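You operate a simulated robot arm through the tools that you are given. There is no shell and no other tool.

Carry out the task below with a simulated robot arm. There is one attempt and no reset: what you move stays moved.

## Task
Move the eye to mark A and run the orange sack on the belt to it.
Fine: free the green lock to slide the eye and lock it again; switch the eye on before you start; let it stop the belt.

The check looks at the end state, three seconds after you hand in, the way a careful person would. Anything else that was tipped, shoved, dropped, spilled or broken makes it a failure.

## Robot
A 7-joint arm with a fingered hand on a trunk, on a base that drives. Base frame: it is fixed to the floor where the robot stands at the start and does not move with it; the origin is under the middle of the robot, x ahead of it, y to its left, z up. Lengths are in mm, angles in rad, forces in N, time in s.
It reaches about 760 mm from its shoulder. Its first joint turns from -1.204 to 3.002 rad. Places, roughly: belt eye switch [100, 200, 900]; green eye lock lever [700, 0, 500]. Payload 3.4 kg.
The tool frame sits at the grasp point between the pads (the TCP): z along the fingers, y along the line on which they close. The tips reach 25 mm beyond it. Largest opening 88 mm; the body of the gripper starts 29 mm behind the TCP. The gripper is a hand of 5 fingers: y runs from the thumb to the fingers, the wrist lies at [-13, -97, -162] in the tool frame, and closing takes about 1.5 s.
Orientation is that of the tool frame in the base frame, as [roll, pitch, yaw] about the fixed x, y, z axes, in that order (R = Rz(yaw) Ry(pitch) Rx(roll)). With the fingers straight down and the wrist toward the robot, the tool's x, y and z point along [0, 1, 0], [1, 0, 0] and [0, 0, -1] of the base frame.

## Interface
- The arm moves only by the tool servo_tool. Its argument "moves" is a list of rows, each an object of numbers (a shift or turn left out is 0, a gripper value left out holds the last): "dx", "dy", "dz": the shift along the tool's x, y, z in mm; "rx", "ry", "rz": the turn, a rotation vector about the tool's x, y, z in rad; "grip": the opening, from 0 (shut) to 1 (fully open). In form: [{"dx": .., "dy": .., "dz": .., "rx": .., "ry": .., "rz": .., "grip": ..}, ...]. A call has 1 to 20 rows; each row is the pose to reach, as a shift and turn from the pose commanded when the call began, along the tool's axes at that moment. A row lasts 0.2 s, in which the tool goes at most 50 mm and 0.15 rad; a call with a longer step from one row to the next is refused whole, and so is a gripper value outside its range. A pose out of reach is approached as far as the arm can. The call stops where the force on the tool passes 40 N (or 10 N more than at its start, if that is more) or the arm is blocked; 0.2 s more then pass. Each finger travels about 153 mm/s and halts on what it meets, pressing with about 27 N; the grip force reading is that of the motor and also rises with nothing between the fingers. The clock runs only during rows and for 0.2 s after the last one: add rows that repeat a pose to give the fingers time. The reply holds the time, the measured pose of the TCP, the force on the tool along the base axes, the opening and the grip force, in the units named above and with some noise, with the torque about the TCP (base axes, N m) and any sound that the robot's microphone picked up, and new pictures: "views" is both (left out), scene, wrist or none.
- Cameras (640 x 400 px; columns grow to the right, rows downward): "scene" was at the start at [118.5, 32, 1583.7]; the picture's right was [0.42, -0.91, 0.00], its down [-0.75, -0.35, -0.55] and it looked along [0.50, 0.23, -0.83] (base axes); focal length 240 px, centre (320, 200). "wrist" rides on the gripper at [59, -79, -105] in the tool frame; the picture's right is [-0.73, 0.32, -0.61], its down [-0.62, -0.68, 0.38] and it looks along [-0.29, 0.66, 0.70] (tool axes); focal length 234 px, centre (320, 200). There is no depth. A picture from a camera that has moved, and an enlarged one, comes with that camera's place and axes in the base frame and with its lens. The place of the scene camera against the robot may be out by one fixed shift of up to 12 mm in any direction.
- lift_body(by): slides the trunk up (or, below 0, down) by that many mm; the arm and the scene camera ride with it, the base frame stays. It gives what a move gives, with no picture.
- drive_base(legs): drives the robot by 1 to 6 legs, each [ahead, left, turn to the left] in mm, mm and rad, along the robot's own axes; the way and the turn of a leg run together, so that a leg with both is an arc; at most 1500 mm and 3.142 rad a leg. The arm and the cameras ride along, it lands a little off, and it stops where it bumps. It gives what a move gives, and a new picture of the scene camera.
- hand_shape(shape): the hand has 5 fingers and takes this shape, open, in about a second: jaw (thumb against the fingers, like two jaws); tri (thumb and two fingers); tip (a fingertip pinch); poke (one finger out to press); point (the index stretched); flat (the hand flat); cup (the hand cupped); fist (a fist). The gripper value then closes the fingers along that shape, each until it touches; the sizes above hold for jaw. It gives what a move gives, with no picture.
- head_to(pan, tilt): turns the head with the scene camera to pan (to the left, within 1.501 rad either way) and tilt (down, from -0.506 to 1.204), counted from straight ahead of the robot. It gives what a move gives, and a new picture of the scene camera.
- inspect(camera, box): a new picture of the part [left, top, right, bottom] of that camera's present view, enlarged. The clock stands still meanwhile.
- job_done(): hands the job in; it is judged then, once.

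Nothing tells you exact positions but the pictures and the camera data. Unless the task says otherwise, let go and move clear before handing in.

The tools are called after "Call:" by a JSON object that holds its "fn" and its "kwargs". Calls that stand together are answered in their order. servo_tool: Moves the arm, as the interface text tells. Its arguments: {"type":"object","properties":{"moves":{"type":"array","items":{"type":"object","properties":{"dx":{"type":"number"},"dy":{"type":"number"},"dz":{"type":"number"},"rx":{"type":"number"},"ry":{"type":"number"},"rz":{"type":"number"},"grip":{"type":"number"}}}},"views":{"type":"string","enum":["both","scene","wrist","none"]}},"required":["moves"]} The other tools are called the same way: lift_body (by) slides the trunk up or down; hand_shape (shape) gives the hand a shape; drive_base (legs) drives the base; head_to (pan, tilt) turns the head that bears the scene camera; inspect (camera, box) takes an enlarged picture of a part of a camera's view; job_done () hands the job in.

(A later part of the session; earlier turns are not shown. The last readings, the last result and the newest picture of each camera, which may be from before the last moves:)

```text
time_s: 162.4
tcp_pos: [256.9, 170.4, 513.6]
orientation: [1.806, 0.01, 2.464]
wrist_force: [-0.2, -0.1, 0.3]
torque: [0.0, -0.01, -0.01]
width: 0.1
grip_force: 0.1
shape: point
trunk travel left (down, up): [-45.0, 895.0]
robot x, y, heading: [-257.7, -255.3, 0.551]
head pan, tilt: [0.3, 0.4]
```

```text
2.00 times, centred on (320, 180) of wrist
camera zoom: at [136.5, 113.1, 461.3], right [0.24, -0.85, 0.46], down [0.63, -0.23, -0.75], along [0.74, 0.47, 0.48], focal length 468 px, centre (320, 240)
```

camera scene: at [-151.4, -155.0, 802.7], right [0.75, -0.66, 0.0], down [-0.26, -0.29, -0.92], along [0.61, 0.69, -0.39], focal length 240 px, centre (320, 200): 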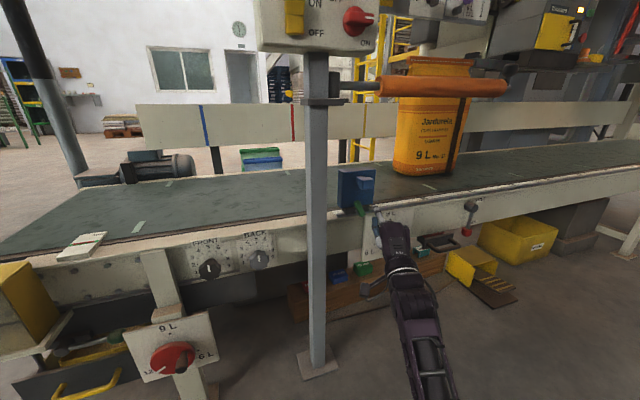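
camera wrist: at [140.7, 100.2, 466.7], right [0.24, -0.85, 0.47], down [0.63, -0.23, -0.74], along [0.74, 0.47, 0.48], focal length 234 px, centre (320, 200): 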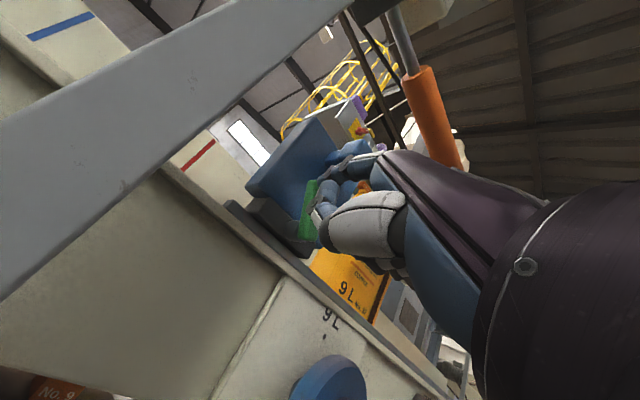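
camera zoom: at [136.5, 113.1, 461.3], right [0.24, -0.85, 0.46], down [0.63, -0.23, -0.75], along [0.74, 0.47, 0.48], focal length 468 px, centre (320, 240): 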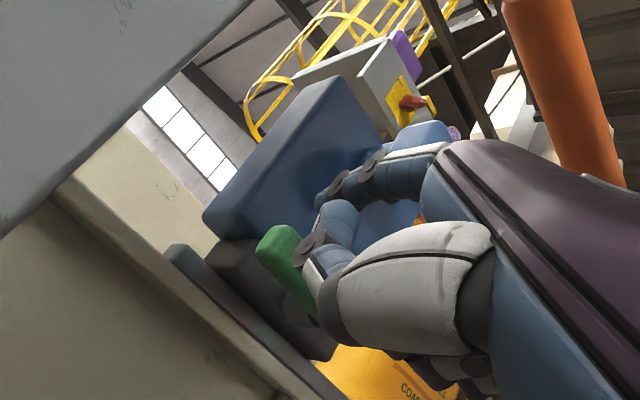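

The handle has dropped back to horizontal, parallel with the rail. I'll press lightly on top of it to be sure it's fully seated.

Call:
{"fn": "servo_tool", "kwargs": {"moves": [{"dy": -4.9, "dz": 1.2}, {"dy": -8.7, "dz": 2.1}, {"dy": -12, "dz": 2.9}, {"dy": -14.6, "dz": 3.5}], "views": "none"}}

Call:
{"fn": "inspect", "kwargs": {"camera": "scene", "box": [310, 170, 390, 220]}}

```text
time_s: 163.4
tcp_pos: [257.8, 171.2, 498.1]
orientation: [1.808, 0.01, 2.471]
wrist_force: [0.0, -0.2, 0.4]
torque: [-0.02, -0.02, -0.01]
width: 0.2
grip_force: 0.1
shape: point
trunk travel left (down, up): [-45.0, 895.0]
robot x, y, heading: [-259.9, -253.9, 0.545]
head pan, tilt: [0.3, 0.4]
```

```text
8.00 times, centred on (350, 195) of scene
camera zoom: at [-151.4, -155.0, 802.7], right [0.75, -0.66, 0.0], down [-0.26, -0.29, -0.92], along [0.61, 0.69, -0.39], focal length 1918 px, centre (80, 240)
```

zoom: 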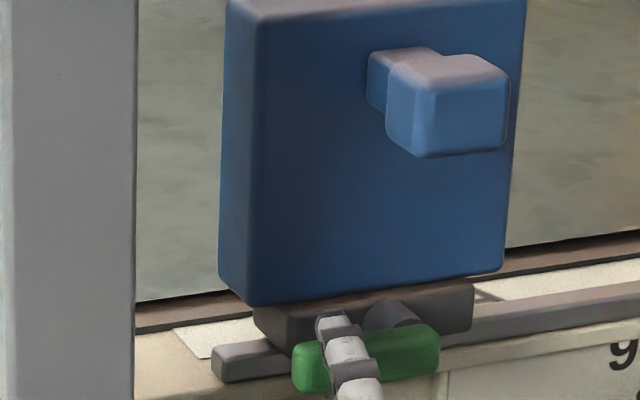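

The handle is horizontal again like it was at the start. I'll lift off, back away, and look.

Call:
{"fn": "servo_tool", "kwargs": {"moves": [{"dy": 14.6, "dz": -3.5}, {"dx": -5.7, "dy": 15, "dz": -22}, {"dx": -11.4, "dy": 10.6, "dz": -40.7}, {"dx": -17.2, "dy": 6, "dz": -59.4}], "views": "none"}}

Call:
{"fn": "drive_base", "kwargs": {"legs": [[-72, -54, 0]]}}

Call:
{"fn": "inspect", "kwargs": {"camera": "scene", "box": [300, 160, 420, 235]}}

```text
time_s: 164.4
tcp_pos: [235.1, 113.9, 517.4]
orientation: [1.806, 0.01, 2.471]
wrist_force: [-0.2, 0.1, 0.1]
torque: [0.04, 0.0, 0.02]
width: 0.0
grip_force: 0.0
shape: point
trunk travel left (down, up): [-45.0, 895.0]
robot x, y, heading: [-258.0, -249.7, 0.547]
head pan, tilt: [0.3, 0.4]
```

```text
time_s: 165.6
tcp_pos: [203.3, 31.6, 517.9]
orientation: [1.808, 0.01, 2.47]
wrist_force: [0.4, 0.1, 0.3]
torque: [-0.03, 0.02, 0.03]
width: 0.0
grip_force: 0.1
shape: point
trunk travel left (down, up): [-45.0, 895.0]
robot x, y, heading: [-291.4, -338.3, 0.551]
head pan, tilt: [0.3, 0.4]
camera scene: at [-184.7, -238.2, 802.7], right [0.75, -0.66, 0.0], down [-0.26, -0.29, -0.92], along [0.61, 0.69, -0.39], focal length 240 px, centre (320, 200)
```

scene: 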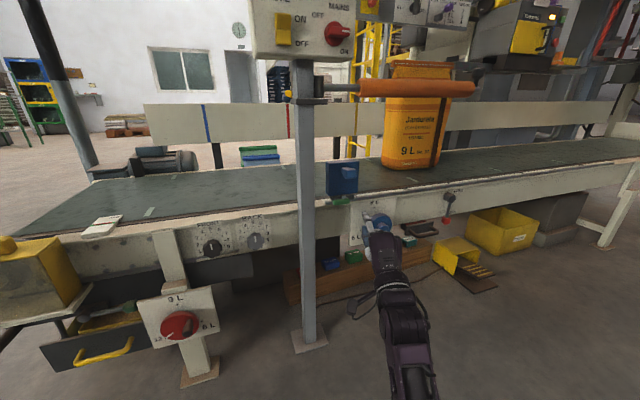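

```text
5.33 times, centred on (360, 198) of scene
camera zoom: at [-184.7, -238.2, 802.7], right [0.75, -0.66, 0.0], down [-0.26, -0.29, -0.92], along [0.61, 0.69, -0.39], focal length 1278 px, centre (107, 213)
```

zoom: 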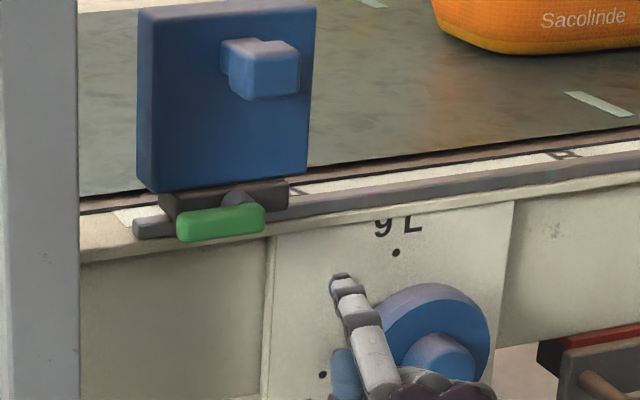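

The handle sits level. I'll raise the trunk to check the eye's alignment from above and then go on to the control panel.

Call:
{"fn": "drive_base", "kwargs": {"legs": [[-60, -45, 0]]}}

Call:
{"fn": "lift_body", "kwargs": {"by": 350}}

Call:
{"fn": "head_to", "kwargs": {"pan": 0.5, "tilt": 0.7}}

Call:
{"fn": "inspect", "kwargs": {"camera": "scene", "box": [320, 160, 420, 220]}}

```text
time_s: 166.6
tcp_pos: [174.4, -38.9, 518.7]
orientation: [1.808, 0.01, 2.471]
wrist_force: [-0.7, 0.9, 0.4]
torque: [-0.02, 0.01, -0.01]
width: 0.0
grip_force: 0.1
shape: point
trunk travel left (down, up): [-45.0, 895.0]
robot x, y, heading: [-323.4, -405.7, 0.551]
head pan, tilt: [0.3, 0.4]
camera scene: at [-212.6, -308.6, 802.7], right [0.75, -0.66, 0.0], down [-0.26, -0.29, -0.92], along [0.61, 0.69, -0.39], focal length 240 px, centre (320, 200)
```

scene: 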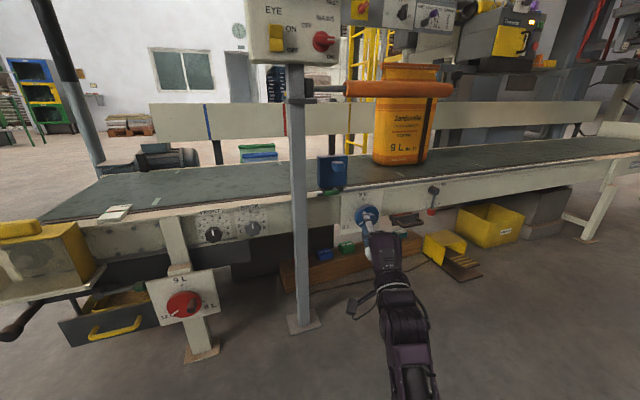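

```text
time_s: 170.0
tcp_pos: [174.8, -38.5, 867.8]
orientation: [1.808, 0.01, 2.469]
wrist_force: [-0.9, 0.0, 0.6]
torque: [0.02, 0.02, -0.03]
width: 0.2
grip_force: 0.1
shape: point
trunk travel left (down, up): [-395.0, 545.0]
robot x, y, heading: [-321.7, -406.4, 0.551]
head pan, tilt: [0.3, 0.4]
```

```text
time_s: 170.8
tcp_pos: [174.0, -37.7, 868.1]
orientation: [1.807, 0.01, 2.468]
wrist_force: [0.1, -0.3, 0.1]
torque: [0.01, 0.02, 0.0]
width: 0.1
grip_force: 0.0
shape: point
trunk travel left (down, up): [-395.0, 545.0]
robot x, y, heading: [-320.9, -406.9, 0.552]
head pan, tilt: [0.499, 0.7]
camera scene: at [-231.3, -304.6, 1125.9], right [0.87, -0.5, 0.0], down [-0.32, -0.56, -0.77], along [0.38, 0.66, -0.64], focal length 240 px, centre (320, 200)
```

scene: 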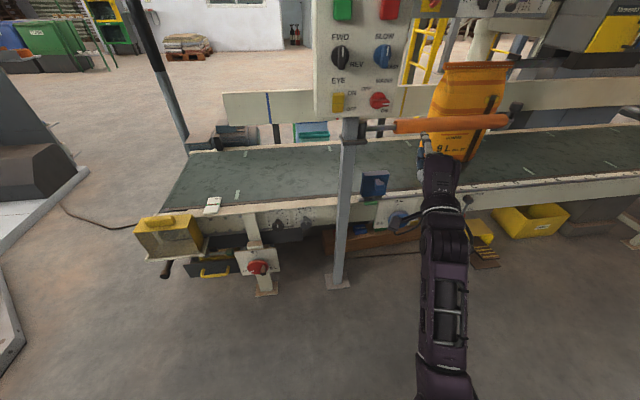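

```text
6.40 times, centred on (370, 190) of scene
camera zoom: at [-231.3, -304.6, 1125.9], right [0.87, -0.5, 0.0], down [-0.32, -0.56, -0.77], along [0.38, 0.66, -0.64], focal length 1534 px, centre (0, 264)
```

zoom: 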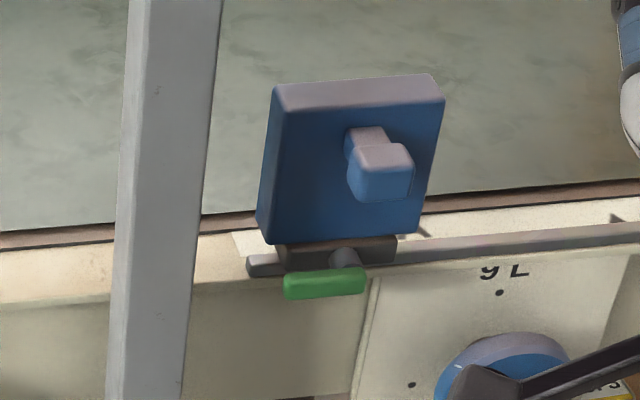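

The eye stayed in place and the handle is parallel with the rail. Now the panel: before starting I'd like any clue about which way FWD runs, so I'll inspect the panel and the label at the far end of the belt.

Call:
{"fn": "inspect", "kwargs": {"camera": "scene", "box": [310, 0, 410, 130]}}

Call:
{"fn": "head_to", "kwargs": {"pan": -0.1, "tilt": 0.5}}

Call:
{"fn": "inspect", "kwargs": {"camera": "scene", "box": [260, 60, 460, 185]}}

```text
3.08 times, centred on (360, 65) of scene
camera zoom: at [-231.3, -304.6, 1125.9], right [0.87, -0.5, 0.0], down [-0.32, -0.56, -0.77], along [0.38, 0.66, -0.64], focal length 738 px, centre (197, 615)
```

zoom: 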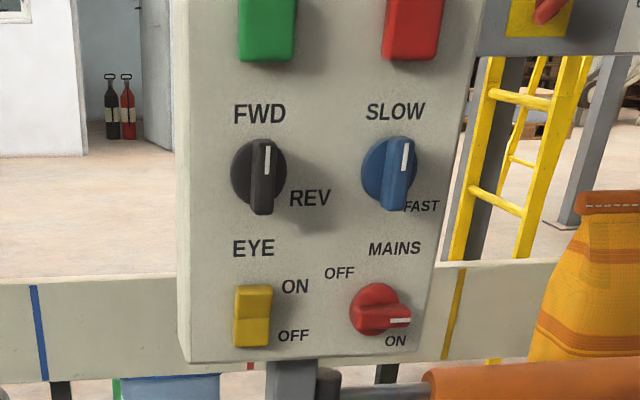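

```text
time_s: 171.8
tcp_pos: [174.0, -37.9, 867.8]
orientation: [1.808, 0.01, 2.47]
wrist_force: [0.0, 0.1, 1.0]
torque: [0.02, -0.03, 0.01]
width: 0.0
grip_force: 0.0
shape: point
trunk travel left (down, up): [-395.0, 545.0]
robot x, y, heading: [-319.6, -405.7, 0.544]
head pan, tilt: [-0.099, 0.499]
camera scene: at [-191.8, -338.5, 1143.5], right [0.44, -0.9, 0.0], down [-0.43, -0.21, -0.88], along [0.79, 0.38, -0.48], focal length 240 px, centre (320, 200)
```

scene: 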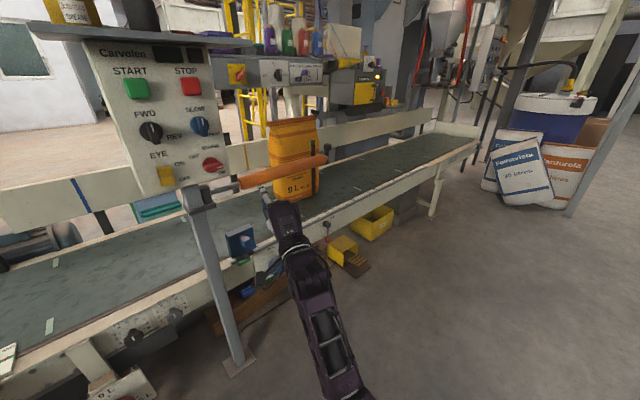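

```text
3.20 times, centred on (360, 122) of scene
camera zoom: at [-191.8, -338.5, 1143.5], right [0.44, -0.9, 0.0], down [-0.43, -0.21, -0.88], along [0.79, 0.38, -0.48], focal length 767 px, centre (192, 448)
```

zoom: 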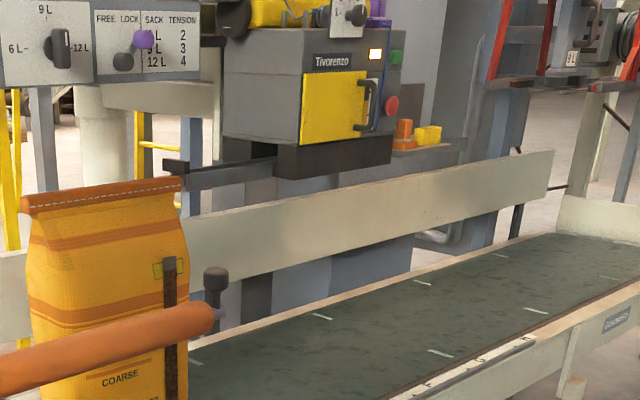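

Call:
{"fn": "head_to", "kwargs": {"pan": 0.5, "tilt": 0.4}}

Call:
{"fn": "inspect", "kwargs": {"camera": "scene", "box": [310, 110, 400, 200]}}

Call:
{"fn": "inspect", "kwargs": {"camera": "scene", "box": [325, 160, 365, 190]}}

```text
time_s: 172.8
tcp_pos: [174.7, -39.0, 868.3]
orientation: [1.809, 0.01, 2.468]
wrist_force: [0.4, -0.3, 0.4]
torque: [0.02, 0.0, 0.0]
width: 0.2
grip_force: 0.0
shape: point
trunk travel left (down, up): [-395.0, 545.0]
robot x, y, heading: [-321.6, -406.2, 0.549]
head pan, tilt: [0.499, 0.4]
camera scene: at [-227.4, -297.9, 1152.7], right [0.87, -0.5, 0.0], down [-0.19, -0.34, -0.92], along [0.46, 0.8, -0.39], focal length 240 px, centre (320, 200)
```

scene: 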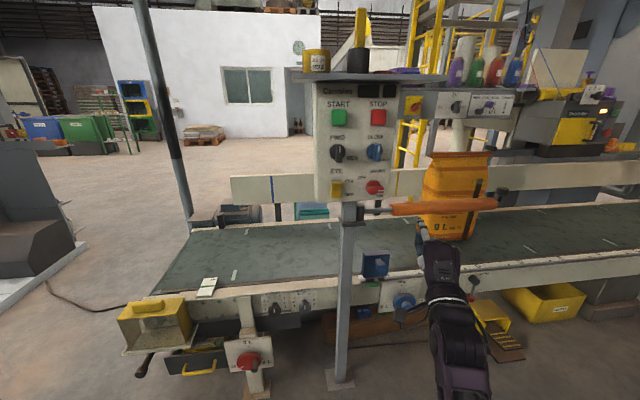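

```text
4.44 times, centred on (355, 155) of scene
camera zoom: at [-227.4, -297.9, 1152.7], right [0.87, -0.5, 0.0], down [-0.19, -0.34, -0.92], along [0.46, 0.8, -0.39], focal length 1065 px, centre (164, 400)
```

zoom: 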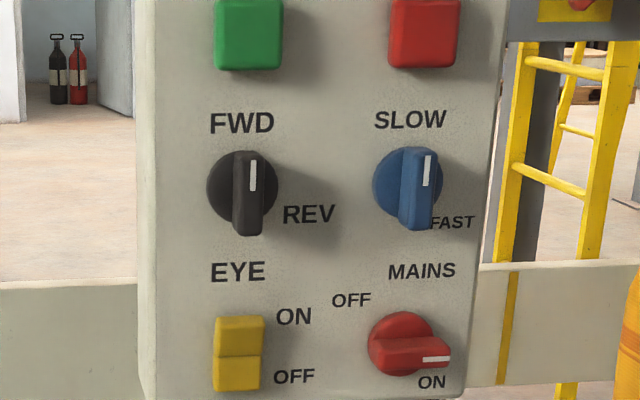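

```text
13.33 times, centred on (345, 175) of scene
camera zoom: at [-227.4, -297.9, 1152.7], right [0.87, -0.5, 0.0], down [-0.19, -0.34, -0.92], along [0.46, 0.8, -0.39], focal length 3196 px, centre (-13, 533)
```

zoom: 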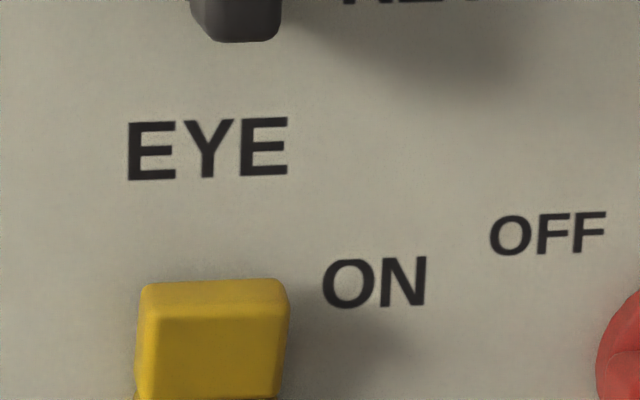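

Call:
{"fn": "inspect", "kwargs": {"camera": "scene", "box": [322, 172, 362, 200]}}

Call:
{"fn": "head_to", "kwargs": {"pan": 0.5, "tilt": 0.3}}

Call:
{"fn": "inspect", "kwargs": {"camera": "scene", "box": [310, 120, 410, 220]}}

```text
14.29 times, centred on (342, 186) of scene
camera zoom: at [-227.4, -297.9, 1152.7], right [0.87, -0.5, 0.0], down [-0.19, -0.34, -0.92], along [0.46, 0.8, -0.39], focal length 3424 px, centre (6, 400)
```

zoom: 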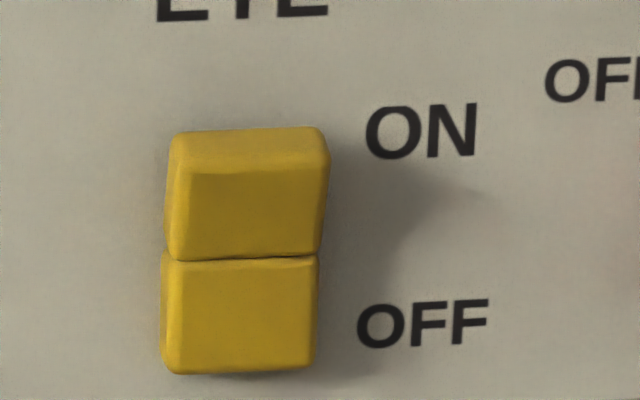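

```text
time_s: 173.5
tcp_pos: [173.4, -38.2, 867.3]
orientation: [1.806, 0.01, 2.47]
wrist_force: [0.3, 0.2, -0.6]
torque: [0.03, -0.05, -0.02]
width: 0.2
grip_force: 0.1
shape: point
trunk travel left (down, up): [-395.0, 545.0]
robot x, y, heading: [-321.4, -406.1, 0.551]
head pan, tilt: [0.499, 0.3]
camera scene: at [-227.2, -297.3, 1161.9], right [0.87, -0.5, 0.0], down [-0.15, -0.26, -0.96], along [0.48, 0.83, -0.3], focal length 240 px, centre (320, 200)
```

scene: 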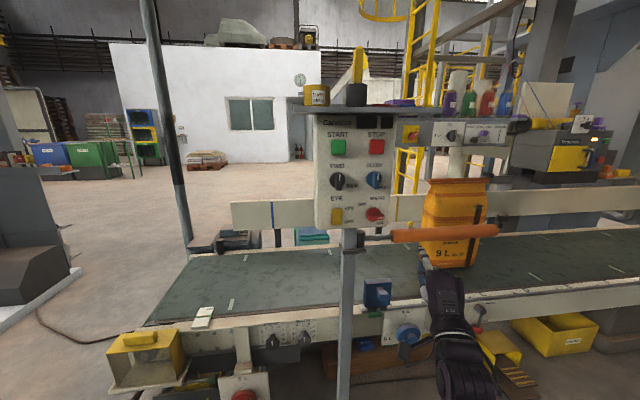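

```text
4.00 times, centred on (360, 170) of scene
camera zoom: at [-227.2, -297.3, 1161.9], right [0.87, -0.5, 0.0], down [-0.15, -0.26, -0.96], along [0.48, 0.83, -0.3], focal length 959 px, centre (160, 320)
```

zoom: 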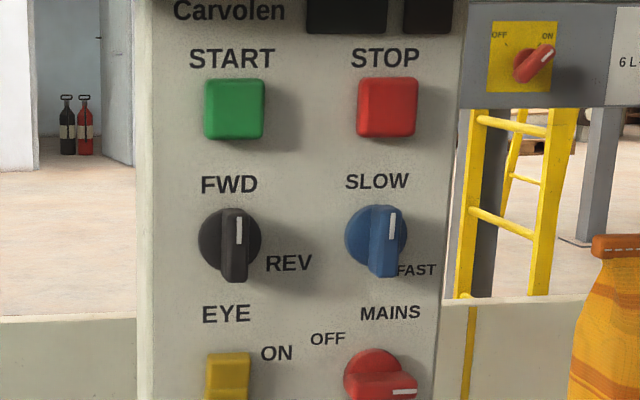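

The EYE rocker's ON half sticks out, so it's OFF; MAINS is ON, the direction is FWD and the speed is SLOW. I locate START at about (117, 210, 1111), STOP at (209, 172, 1112) and the EYE-ON half at (118, 212, 938). I'll line the straight index up with the EYE switch.

Call:
{"fn": "lift_body", "kwargs": {"by": 22}}

Call:
{"fn": "drive_base", "kwargs": {"legs": [[-18, 164, 0]]}}

Call:
{"fn": "head_to", "kwargs": {"pan": 0.35, "tilt": 0.4}}

Call:
{"fn": "inspect", "kwargs": {"camera": "scene", "box": [280, 100, 440, 220]}}

```text
time_s: 174.2
tcp_pos: [174.9, -37.1, 890.1]
orientation: [1.809, 0.009, 2.471]
wrist_force: [0.5, 0.6, 0.0]
torque: [0.02, -0.01, 0.01]
width: 0.1
grip_force: 0.0
shape: point
trunk travel left (down, up): [-417.0, 523.0]
robot x, y, heading: [-321.6, -404.5, 0.549]
head pan, tilt: [0.499, 0.3]
```

```text
time_s: 175.6
tcp_pos: [74.3, 91.2, 888.7]
orientation: [1.809, 0.011, 2.468]
wrist_force: [-0.2, 0.0, -0.4]
torque: [0.04, 0.01, 0.0]
width: 0.0
grip_force: 0.0
shape: point
trunk travel left (down, up): [-417.0, 523.0]
robot x, y, heading: [-421.7, -277.2, 0.546]
head pan, tilt: [0.499, 0.3]
camera scene: at [-327.6, -167.1, 1184.0], right [0.87, -0.5, 0.0], down [-0.15, -0.26, -0.96], along [0.48, 0.83, -0.3], focal length 240 px, centre (320, 200)
```

scene: 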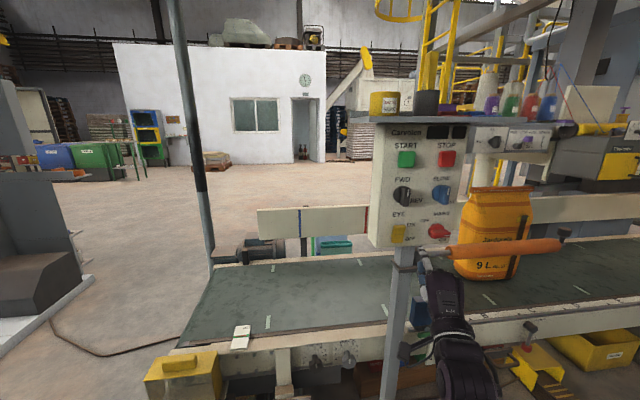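

```text
time_s: 176.3
tcp_pos: [74.2, 89.8, 890.1]
orientation: [1.809, 0.011, 2.467]
wrist_force: [0.2, -0.7, -1.2]
torque: [-0.02, 0.03, 0.01]
width: 0.0
grip_force: 0.0
shape: point
trunk travel left (down, up): [-417.0, 523.0]
robot x, y, heading: [-418.3, -279.1, 0.547]
head pan, tilt: [0.351, 0.4]
camera scene: at [-316.2, -176.0, 1174.7], right [0.78, -0.62, 0.0], down [-0.24, -0.3, -0.92], along [0.57, 0.72, -0.39], focal length 240 px, centre (320, 200)
```

scene: 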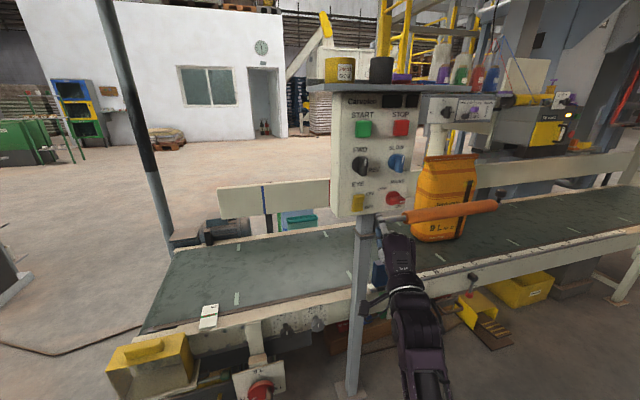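

```text
3.33 times, centred on (360, 160) of scene
camera zoom: at [-316.2, -176.0, 1174.7], right [0.78, -0.62, 0.0], down [-0.24, -0.3, -0.92], along [0.57, 0.72, -0.39], focal length 799 px, centre (187, 333)
```

zoom: 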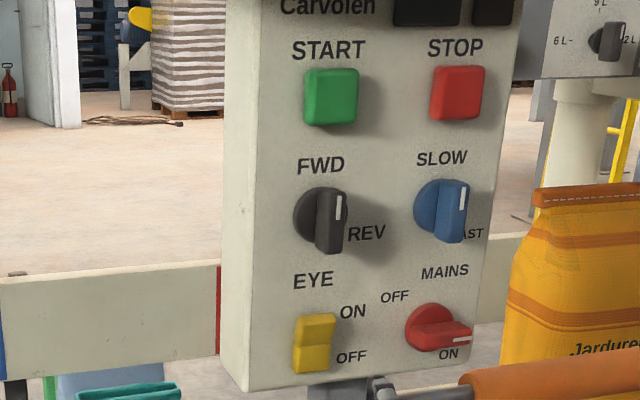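

Call:
{"fn": "inspect", "kwargs": {"camera": "scene", "box": [340, 180, 420, 240]}}

Call:
{"fn": "servo_tool", "kwargs": {"moves": [{"dz": 0}], "views": "wrist"}}

```text
6.67 times, centred on (380, 210) of scene
camera zoom: at [-316.2, -176.0, 1174.7], right [0.78, -0.62, 0.0], down [-0.24, -0.3, -0.92], along [0.57, 0.72, -0.39], focal length 1598 px, centre (-80, 133)
```

zoom: 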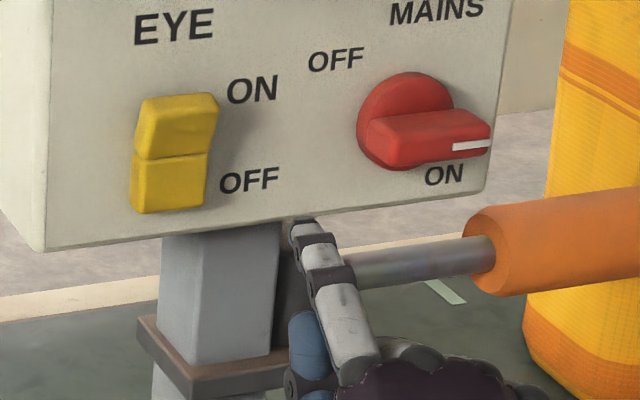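

```text
time_s: 176.7
tcp_pos: [74.8, 90.8, 890.4]
orientation: [1.808, 0.01, 2.468]
wrist_force: [0.3, 0.3, -0.4]
torque: [0.0, -0.04, -0.02]
width: 0.0
grip_force: 0.1
shape: point
trunk travel left (down, up): [-417.0, 523.0]
robot x, y, heading: [-420.8, -276.4, 0.554]
head pan, tilt: [0.351, 0.4]
camera wrist: at [-46.3, 33.7, 837.7], right [0.24, -0.85, 0.46], down [0.63, -0.23, -0.75], along [0.74, 0.47, 0.48], focal length 234 px, centre (320, 200)
```

wrist: 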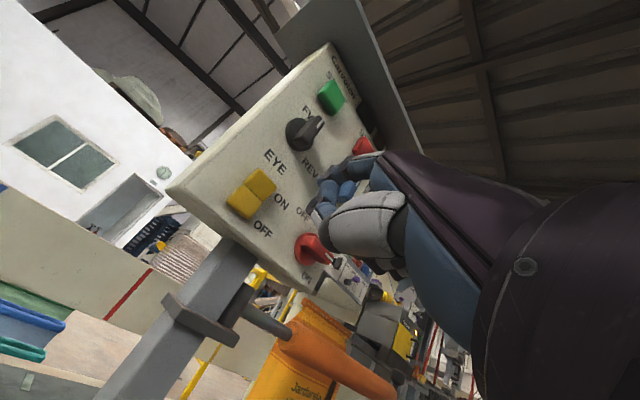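

My fingertip model matches the picture within 2 mm, and the EYE-ON half is straight ahead, about 90 mm along the panel normal. I'll drive 60 mm closer and do the rest with the arm.

Call:
{"fn": "drive_base", "kwargs": {"legs": [[48, 36, 0]]}}

Call:
{"fn": "inspect", "kwargs": {"camera": "scene", "box": [340, 160, 420, 220]}}

```text
time_s: 177.7
tcp_pos: [97.2, 146.8, 890.3]
orientation: [1.808, 0.01, 2.469]
wrist_force: [0.0, -0.2, -0.1]
torque: [0.01, 0.0, 0.0]
width: 0.3
grip_force: 0.0
shape: point
trunk travel left (down, up): [-417.0, 523.0]
robot x, y, heading: [-402.0, -222.6, 0.555]
head pan, tilt: [0.351, 0.4]
camera scene: at [-293.4, -119.5, 1174.6], right [0.78, -0.62, 0.0], down [-0.24, -0.31, -0.92], along [0.57, 0.72, -0.39], focal length 240 px, centre (320, 200)
```

scene: 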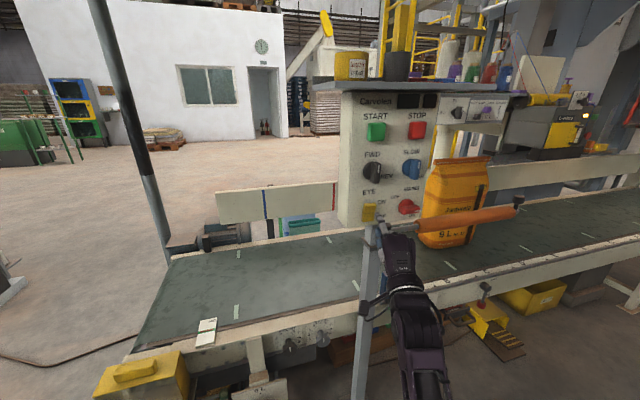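

```text
6.67 times, centred on (380, 190) of scene
camera zoom: at [-293.4, -119.5, 1174.6], right [0.78, -0.62, 0.0], down [-0.24, -0.31, -0.92], along [0.57, 0.72, -0.39], focal length 1598 px, centre (-80, 267)
```

zoom: 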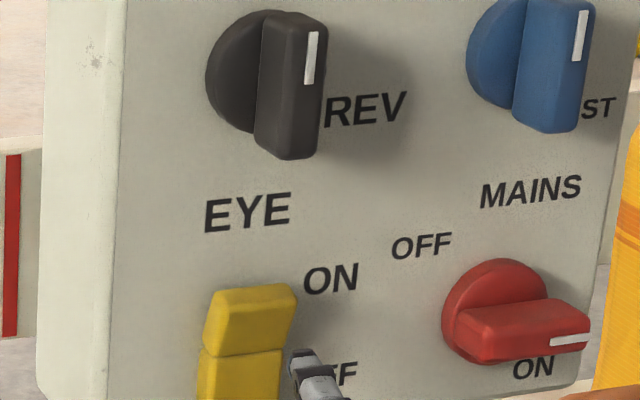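

The tip needs to go 3 mm left, 5 mm up and about 29 mm in. I'll approach and press gently.

Call:
{"fn": "servo_tool", "kwargs": {"moves": [{"dx": 5.8, "dy": 6.9, "dz": 7.3}, {"dx": 8.6, "dy": 9.2, "dz": 16.6}, {"dx": 10.4, "dy": 10.5, "dz": 22.1}, {"dx": 10.9, "dy": 11, "dz": 24}, {"dx": 11.5, "dy": 11.4, "dz": 25.8}], "views": "none"}}

Call:
{"fn": "inspect", "kwargs": {"camera": "scene", "box": [340, 160, 420, 220]}}

```text
time_s: 178.9
tcp_pos: [105.1, 173.0, 896.0]
orientation: [1.804, 0.01, 2.467]
wrist_force: [-8.0, -12.5, -2.5]
torque: [0.52, -0.43, 0.23]
width: 80.6
grip_force: 0.0
shape: point
trunk travel left (down, up): [-417.0, 523.0]
robot x, y, heading: [-398.6, -225.2, 0.551]
head pan, tilt: [0.351, 0.4]
```

```text
6.67 times, centred on (380, 190) of scene
camera zoom: at [-295.3, -123.1, 1175.0], right [0.78, -0.62, 0.0], down [-0.24, -0.3, -0.92], along [0.57, 0.72, -0.39], focal length 1598 px, centre (-80, 267)
```

zoom: 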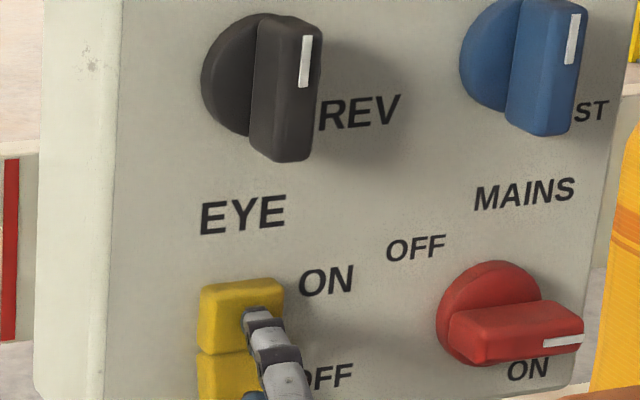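

I feel about 15 N and the ON half looks pushed in. A little more, then I'll back off and look.

Call:
{"fn": "servo_tool", "kwargs": {"moves": [{"dx": 0.5, "dy": 0.4, "dz": 1.8}, {"dx": 0.7, "dy": 0.6, "dz": 2.6}], "views": "none"}}

Call:
{"fn": "servo_tool", "kwargs": {"moves": [{"dx": -2.5, "dy": -2, "dz": -8}, {"dx": -6, "dy": -5, "dz": -20}, {"dx": -11, "dy": -8.5, "dz": -36}], "views": "none"}}

Call:
{"fn": "inspect", "kwargs": {"camera": "scene", "box": [340, 160, 420, 220]}}

```text
time_s: 179.5
tcp_pos: [104.4, 175.1, 897.2]
orientation: [1.8, 0.009, 2.467]
wrist_force: [-14.4, -23.7, -4.5]
torque: [0.97, -0.73, 0.34]
width: 80.6
grip_force: 0.1
shape: point
trunk travel left (down, up): [-417.0, 523.0]
robot x, y, heading: [-400.8, -222.2, 0.546]
head pan, tilt: [0.351, 0.4]
```

```text
time_s: 180.3
tcp_pos: [91.6, 143.4, 895.9]
orientation: [1.809, 0.011, 2.467]
wrist_force: [-0.4, 0.2, 0.0]
torque: [-0.01, -0.01, 0.02]
width: 80.7
grip_force: 0.1
shape: point
trunk travel left (down, up): [-417.0, 523.0]
robot x, y, heading: [-399.2, -223.1, 0.552]
head pan, tilt: [0.351, 0.4]
```

```text
6.67 times, centred on (380, 190) of scene
camera zoom: at [-293.7, -120.5, 1174.8], right [0.78, -0.62, 0.0], down [-0.24, -0.3, -0.92], along [0.57, 0.72, -0.39], focal length 1598 px, centre (-80, 267)
```

zoom: 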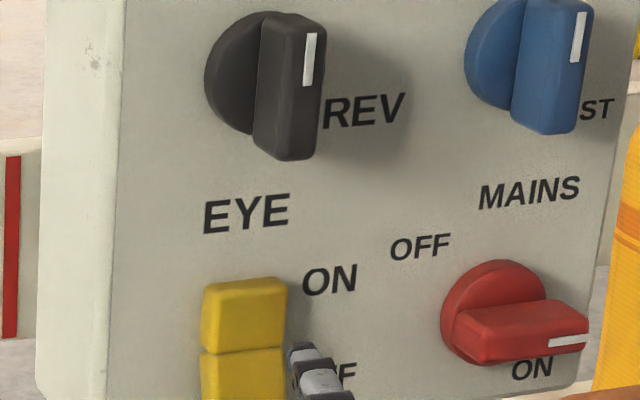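

Call:
{"fn": "inspect", "kwargs": {"camera": "scene", "box": [350, 192, 390, 222]}}

Call:
{"fn": "servo_tool", "kwargs": {"moves": [{"dz": 0}], "views": "wrist"}}

Call:
{"fn": "inspect", "kwargs": {"camera": "wrist", "box": [180, 120, 330, 270]}}

```text
13.33 times, centred on (370, 207) of scene
camera zoom: at [-293.7, -120.5, 1174.8], right [0.78, -0.62, 0.0], down [-0.24, -0.3, -0.92], along [0.57, 0.72, -0.39], focal length 3196 px, centre (-347, 107)
```

zoom: 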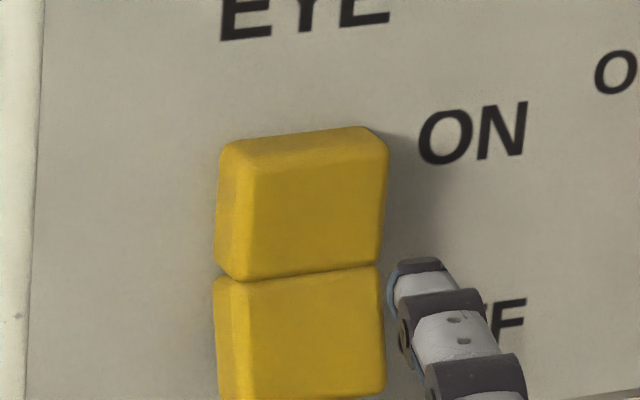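

```text
time_s: 180.7
tcp_pos: [90.5, 144.1, 896.5]
orientation: [1.809, 0.01, 2.469]
wrist_force: [-0.6, -0.9, -0.6]
torque: [0.01, 0.0, -0.03]
width: 80.6
grip_force: 0.2
shape: point
trunk travel left (down, up): [-417.0, 523.0]
robot x, y, heading: [-398.9, -219.0, 0.55]
head pan, tilt: [0.351, 0.4]
camera wrist: at [-29.6, 85.7, 843.6], right [0.24, -0.85, 0.46], down [0.63, -0.23, -0.75], along [0.74, 0.47, 0.48], focal length 234 px, centre (320, 200)
```

wrist: 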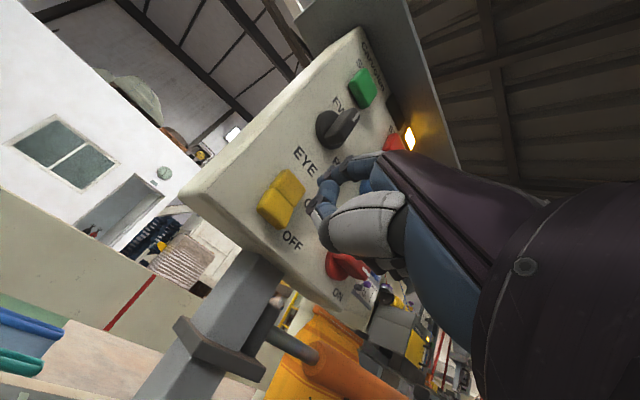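

```text
2.67 times, centred on (255, 195) of wrist
camera zoom: at [-29.6, 85.7, 843.6], right [0.24, -0.85, 0.46], down [0.63, -0.23, -0.75], along [0.74, 0.47, 0.48], focal length 624 px, centre (493, 213)
```

zoom: 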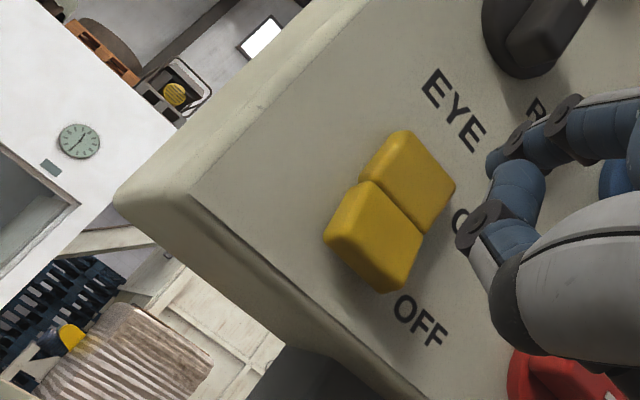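

The OFF half now stands out, so EYE is ON, and a lamp has lit at the top of the panel. I'll check the lamp and the whole panel.

Call:
{"fn": "inspect", "kwargs": {"camera": "scene", "box": [330, 80, 450, 170]}}

Call:
{"fn": "inspect", "kwargs": {"camera": "wrist", "box": [320, 50, 440, 170]}}

```text
4.44 times, centred on (390, 125) of scene
camera zoom: at [-293.8, -120.4, 1174.7], right [0.78, -0.62, 0.0], down [-0.24, -0.3, -0.92], along [0.57, 0.72, -0.39], focal length 1065 px, centre (9, 533)
```

zoom: 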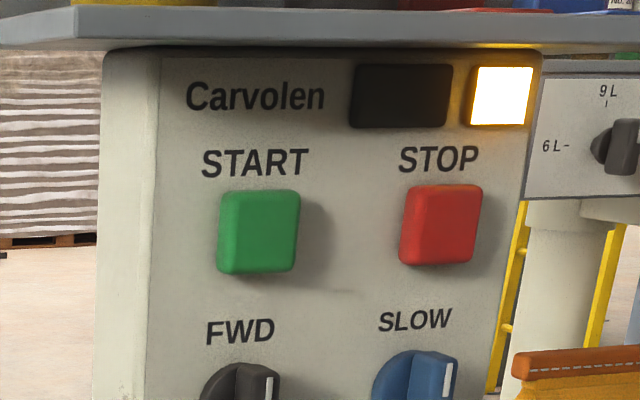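

```text
3.33 times, centred on (380, 110) of wrist
camera zoom: at [-29.6, 85.7, 843.6], right [0.24, -0.85, 0.46], down [0.63, -0.23, -0.75], along [0.74, 0.47, 0.48], focal length 781 px, centre (120, 500)
```

zoom: 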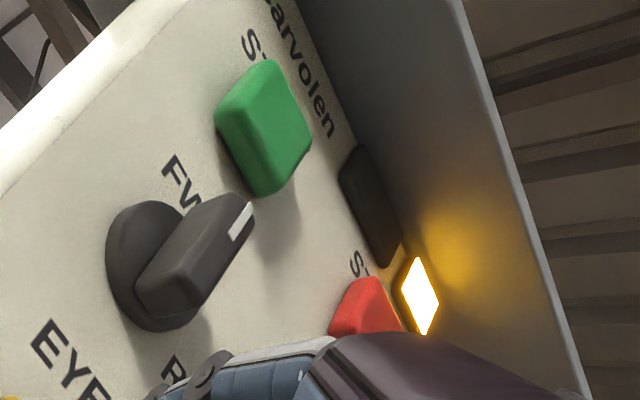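

The lamp shows the eye is armed. Now I'll back off so the rising finger clears the knobs, then raise to START height.

Call:
{"fn": "drive_base", "kwargs": {"legs": [[-48, -36, 0]]}}

Call:
{"fn": "lift_body", "kwargs": {"by": 167}}

Call:
{"fn": "head_to", "kwargs": {"pan": 0.35, "tilt": 0.5}}

Call:
{"fn": "inspect", "kwargs": {"camera": "scene", "box": [320, 90, 440, 180]}}

```text
time_s: 181.6
tcp_pos: [67.0, 85.9, 896.2]
orientation: [1.807, 0.01, 2.469]
wrist_force: [0.5, -0.4, 0.0]
torque: [-0.03, 0.01, 0.0]
width: 80.5
grip_force: 0.0
shape: point
trunk travel left (down, up): [-417.0, 523.0]
robot x, y, heading: [-418.8, -279.1, 0.548]
head pan, tilt: [0.351, 0.4]
camera scene: at [-316.2, -177.8, 1174.8], right [0.78, -0.62, 0.0], down [-0.24, -0.3, -0.92], along [0.57, 0.72, -0.39], focal length 240 px, centre (320, 200)
```

scene: 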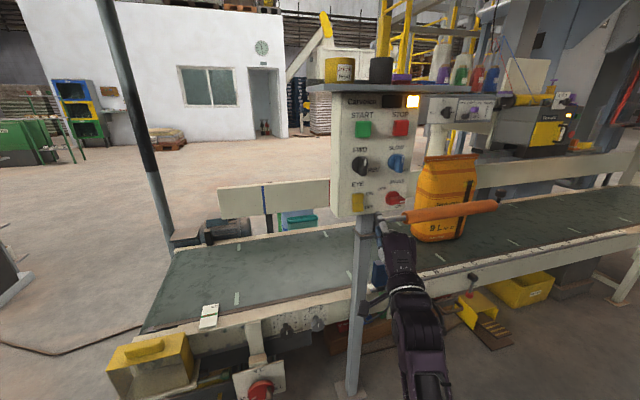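

```text
time_s: 183.5
tcp_pos: [68.7, 86.5, 1062.4]
orientation: [1.808, 0.01, 2.47]
wrist_force: [-1.3, 0.2, 0.1]
torque: [-0.03, 0.02, 0.0]
width: 80.6
grip_force: 0.1
shape: point
trunk travel left (down, up): [-584.0, 356.0]
robot x, y, heading: [-422.9, -277.3, 0.552]
head pan, tilt: [0.351, 0.4]
```

```text
time_s: 184.2
tcp_pos: [68.1, 86.7, 1063.1]
orientation: [1.808, 0.01, 2.468]
wrist_force: [-0.4, 0.0, -1.2]
torque: [0.01, 0.01, 0.0]
width: 80.7
grip_force: 0.1
shape: point
trunk travel left (down, up): [-584.0, 356.0]
robot x, y, heading: [-421.1, -280.8, 0.552]
head pan, tilt: [0.351, 0.499]
camera scene: at [-316.8, -178.2, 1332.6], right [0.78, -0.62, 0.0], down [-0.3, -0.38, -0.88], along [0.54, 0.69, -0.48], focal length 240 px, centre (320, 200)
```

scene: 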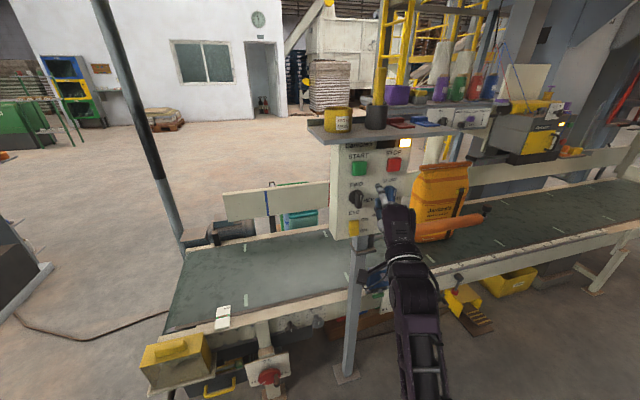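

```text
4.44 times, centred on (380, 135) of scene
camera zoom: at [-316.8, -178.2, 1332.6], right [0.78, -0.62, 0.0], down [-0.3, -0.38, -0.88], along [0.54, 0.69, -0.48], focal length 1065 px, centre (53, 489)
```

zoom: 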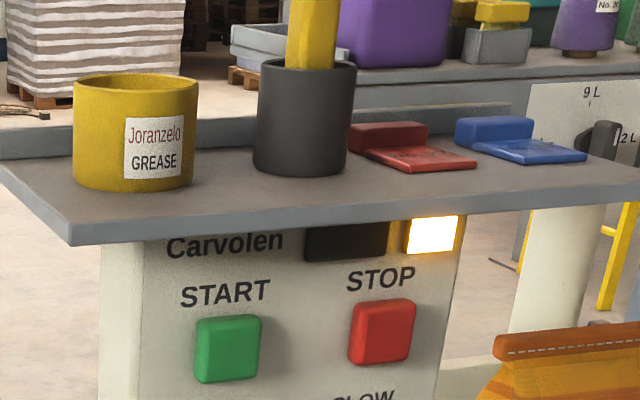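

Call:
{"fn": "inspect", "kwargs": {"camera": "scene", "box": [340, 150, 420, 210]}}

```text
6.67 times, centred on (380, 180) of scene
camera zoom: at [-316.8, -178.2, 1332.6], right [0.78, -0.62, 0.0], down [-0.3, -0.38, -0.88], along [0.54, 0.69, -0.48], focal length 1598 px, centre (-80, 333)
```

zoom: 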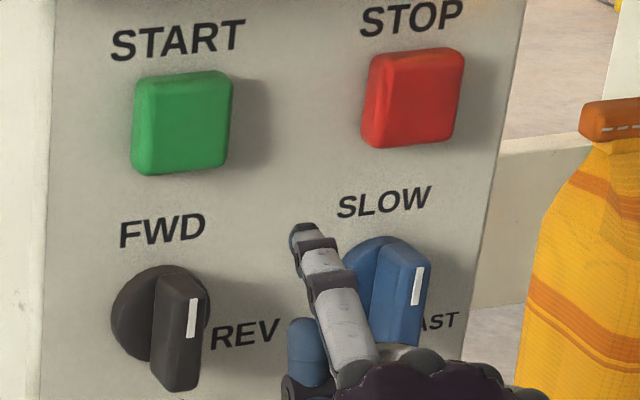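

The fingertip and START line up (about 94 mm straight ahead, 4 mm up). I'll drive 60 mm in, then press with the arm.

Call:
{"fn": "drive_base", "kwargs": {"legs": [[48, 36, 0]]}}

Call:
{"fn": "inspect", "kwargs": {"camera": "scene", "box": [340, 130, 420, 190]}}

```text
time_s: 185.2
tcp_pos: [91.4, 144.2, 1062.2]
orientation: [1.811, 0.011, 2.471]
wrist_force: [-0.3, 0.2, 0.6]
torque: [-0.01, 0.02, -0.01]
width: 80.8
grip_force: 0.0
shape: point
trunk travel left (down, up): [-584.0, 356.0]
robot x, y, heading: [-399.2, -222.8, 0.554]
head pan, tilt: [0.351, 0.499]
camera scene: at [-293.9, -121.2, 1332.4], right [0.78, -0.62, 0.0], down [-0.3, -0.38, -0.88], along [0.54, 0.69, -0.48], focal length 240 px, centre (320, 200)
```

scene: 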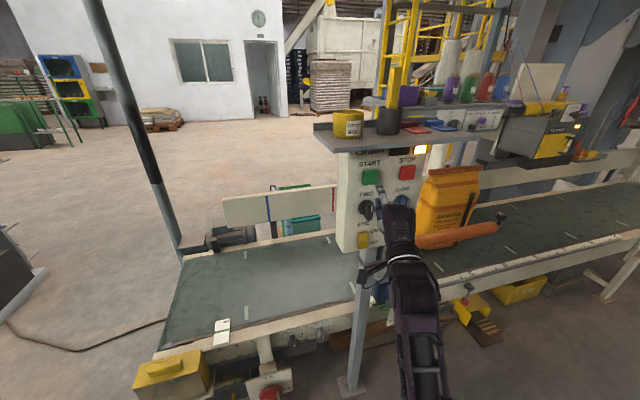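

```text
6.67 times, centred on (380, 160) of scene
camera zoom: at [-293.9, -121.2, 1332.4], right [0.78, -0.62, 0.0], down [-0.3, -0.38, -0.88], along [0.54, 0.69, -0.48], focal length 1598 px, centre (-80, 467)
```

zoom: 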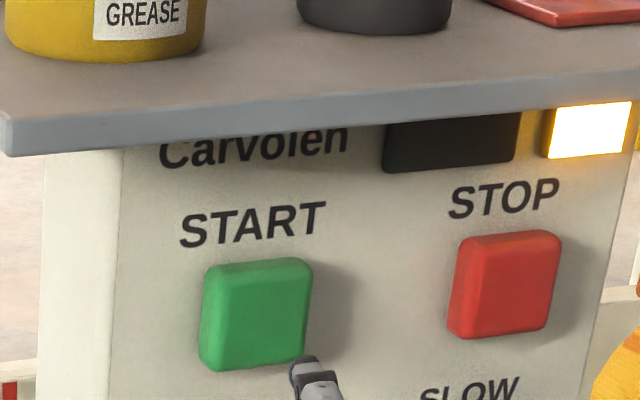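

Call:
{"fn": "servo_tool", "kwargs": {"moves": [{"dx": 4.4, "dy": 8.4, "dz": 9.5}, {"dx": 7.3, "dy": 10.7, "dz": 18.8}, {"dx": 9, "dy": 12, "dz": 24.4}, {"dx": 9.9, "dy": 12.7, "dz": 27.2}], "views": "none"}}

Call:
{"fn": "inspect", "kwargs": {"camera": "scene", "box": [340, 130, 420, 190]}}

Call:
{"fn": "inspect", "kwargs": {"camera": "scene", "box": [340, 150, 640, 330]}}

```text
time_s: 186.2
tcp_pos: [101.4, 171.0, 1069.4]
orientation: [1.806, 0.01, 2.469]
wrist_force: [-1.3, -2.6, -0.2]
torque: [0.1, -0.06, -0.03]
width: 80.2
grip_force: 0.1
shape: point
trunk travel left (down, up): [-584.0, 356.0]
robot x, y, heading: [-398.7, -224.7, 0.549]
head pan, tilt: [0.351, 0.499]
```

```text
6.67 times, centred on (380, 160) of scene
camera zoom: at [-294.8, -123.5, 1332.6], right [0.78, -0.62, 0.0], down [-0.3, -0.38, -0.88], along [0.54, 0.69, -0.48], focal length 1598 px, centre (-80, 467)
```

zoom: 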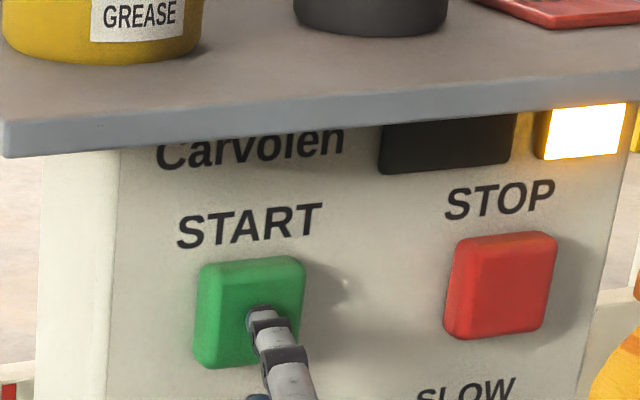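

```text
2.13 times, centred on (490, 240) of scene
camera zoom: at [-294.8, -123.5, 1332.6], right [0.78, -0.62, 0.0], down [-0.3, -0.38, -0.88], along [0.54, 0.69, -0.48], focal length 511 px, centre (-43, 115)
```

zoom: 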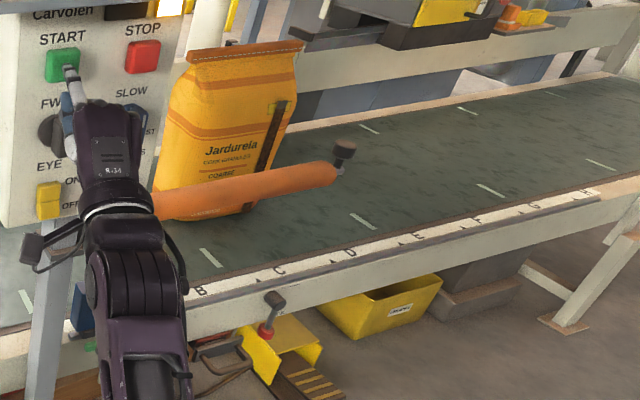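

The finger rests on START with 3 N, so I'll press it now and check the belt immediately.

Call:
{"fn": "servo_tool", "kwargs": {"moves": [{"dx": 1, "dy": 0.9, "dz": 3.2}, {"dx": 1.6, "dy": 1.4, "dz": 5}], "views": "none"}}

Call:
{"fn": "inspect", "kwargs": {"camera": "scene", "box": [340, 150, 640, 330]}}

Call:
{"fn": "inspect", "kwargs": {"camera": "scene", "box": [340, 130, 420, 190]}}

```text
time_s: 186.8
tcp_pos: [101.7, 175.4, 1071.3]
orientation: [1.806, 0.009, 2.471]
wrist_force: [-4.4, -7.1, -1.8]
torque: [0.31, -0.18, 0.09]
width: 80.4
grip_force: 0.1
shape: point
trunk travel left (down, up): [-584.0, 356.0]
robot x, y, heading: [-397.0, -221.9, 0.551]
head pan, tilt: [0.351, 0.499]
heard: click
```

```text
2.13 times, centred on (490, 240) of scene
camera zoom: at [-295.5, -125.0, 1332.8], right [0.78, -0.62, 0.0], down [-0.3, -0.37, -0.88], along [0.54, 0.69, -0.48], focal length 511 px, centre (-43, 115)
```

zoom: 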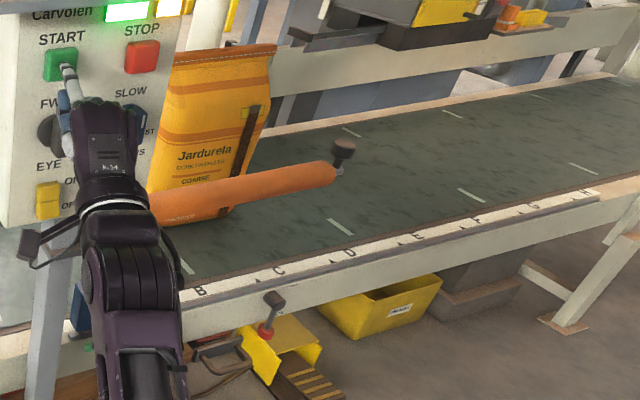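

```text
6.67 times, centred on (380, 160) of scene
camera zoom: at [-295.5, -125.0, 1332.8], right [0.78, -0.62, 0.0], down [-0.3, -0.37, -0.88], along [0.54, 0.69, -0.48], focal length 1598 px, centre (-80, 467)
```

zoom: 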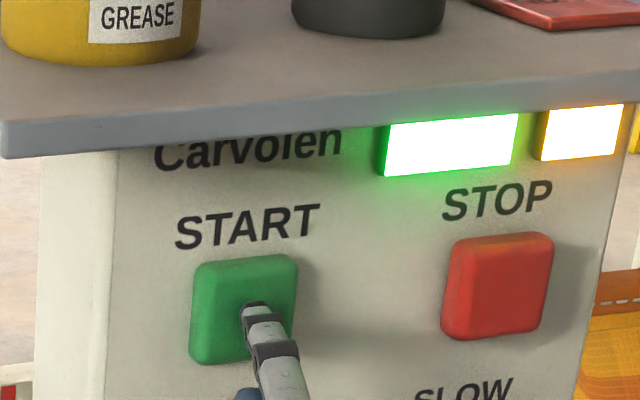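

START clicked, the green run lamp is on, and the sack is moving left toward A. I'll lift the finger off and let the eye stop the belt, watching as it goes.

Call:
{"fn": "servo_tool", "kwargs": {"moves": [{"dx": -3, "dy": -3, "dz": -10}, {"dx": -8, "dy": -7, "dz": -26}, {"dx": -13, "dy": -11, "dz": -42}], "views": "none"}}

Call:
{"fn": "inspect", "kwargs": {"camera": "scene", "box": [340, 100, 640, 300]}}

```text
time_s: 187.6
tcp_pos: [84.9, 133.8, 1068.6]
orientation: [1.808, 0.01, 2.47]
wrist_force: [0.0, -0.4, -0.4]
torque: [0.01, -0.03, 0.03]
width: 0.0
grip_force: 0.1
shape: point
trunk travel left (down, up): [-584.0, 356.0]
robot x, y, heading: [-398.9, -227.0, 0.548]
head pan, tilt: [0.351, 0.499]
```

```text
2.00 times, centred on (490, 200) of scene
camera zoom: at [-294.5, -122.9, 1332.6], right [0.78, -0.62, 0.0], down [-0.3, -0.38, -0.88], along [0.54, 0.69, -0.48], focal length 479 px, centre (-20, 200)
```

zoom: 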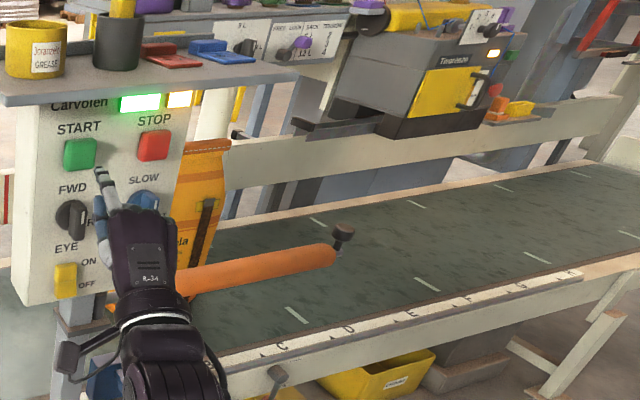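

Call:
{"fn": "servo_tool", "kwargs": {"moves": [{"dz": 0}, {"dz": 0}, {"dz": 0}], "views": "scene"}}

```text
time_s: 188.4
tcp_pos: [84.9, 133.7, 1068.1]
orientation: [1.807, 0.01, 2.469]
wrist_force: [0.2, 0.0, -0.5]
torque: [-0.02, -0.02, 0.02]
width: 0.2
grip_force: 0.0
shape: point
trunk travel left (down, up): [-584.0, 356.0]
robot x, y, heading: [-398.7, -222.7, 0.55]
head pan, tilt: [0.351, 0.499]
camera scene: at [-294.5, -122.7, 1332.6], right [0.78, -0.62, 0.0], down [-0.3, -0.38, -0.88], along [0.54, 0.69, -0.48], focal length 240 px, centre (320, 200)
```

scene: 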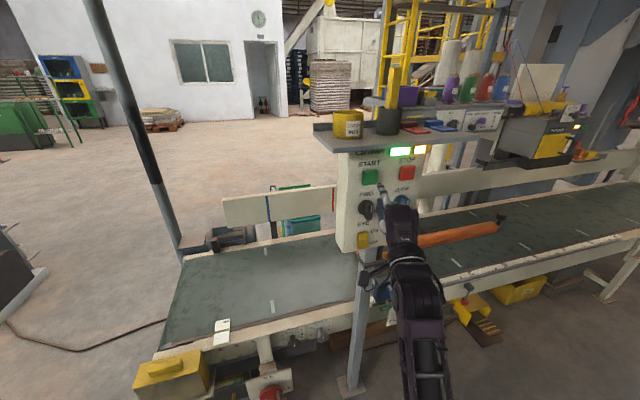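

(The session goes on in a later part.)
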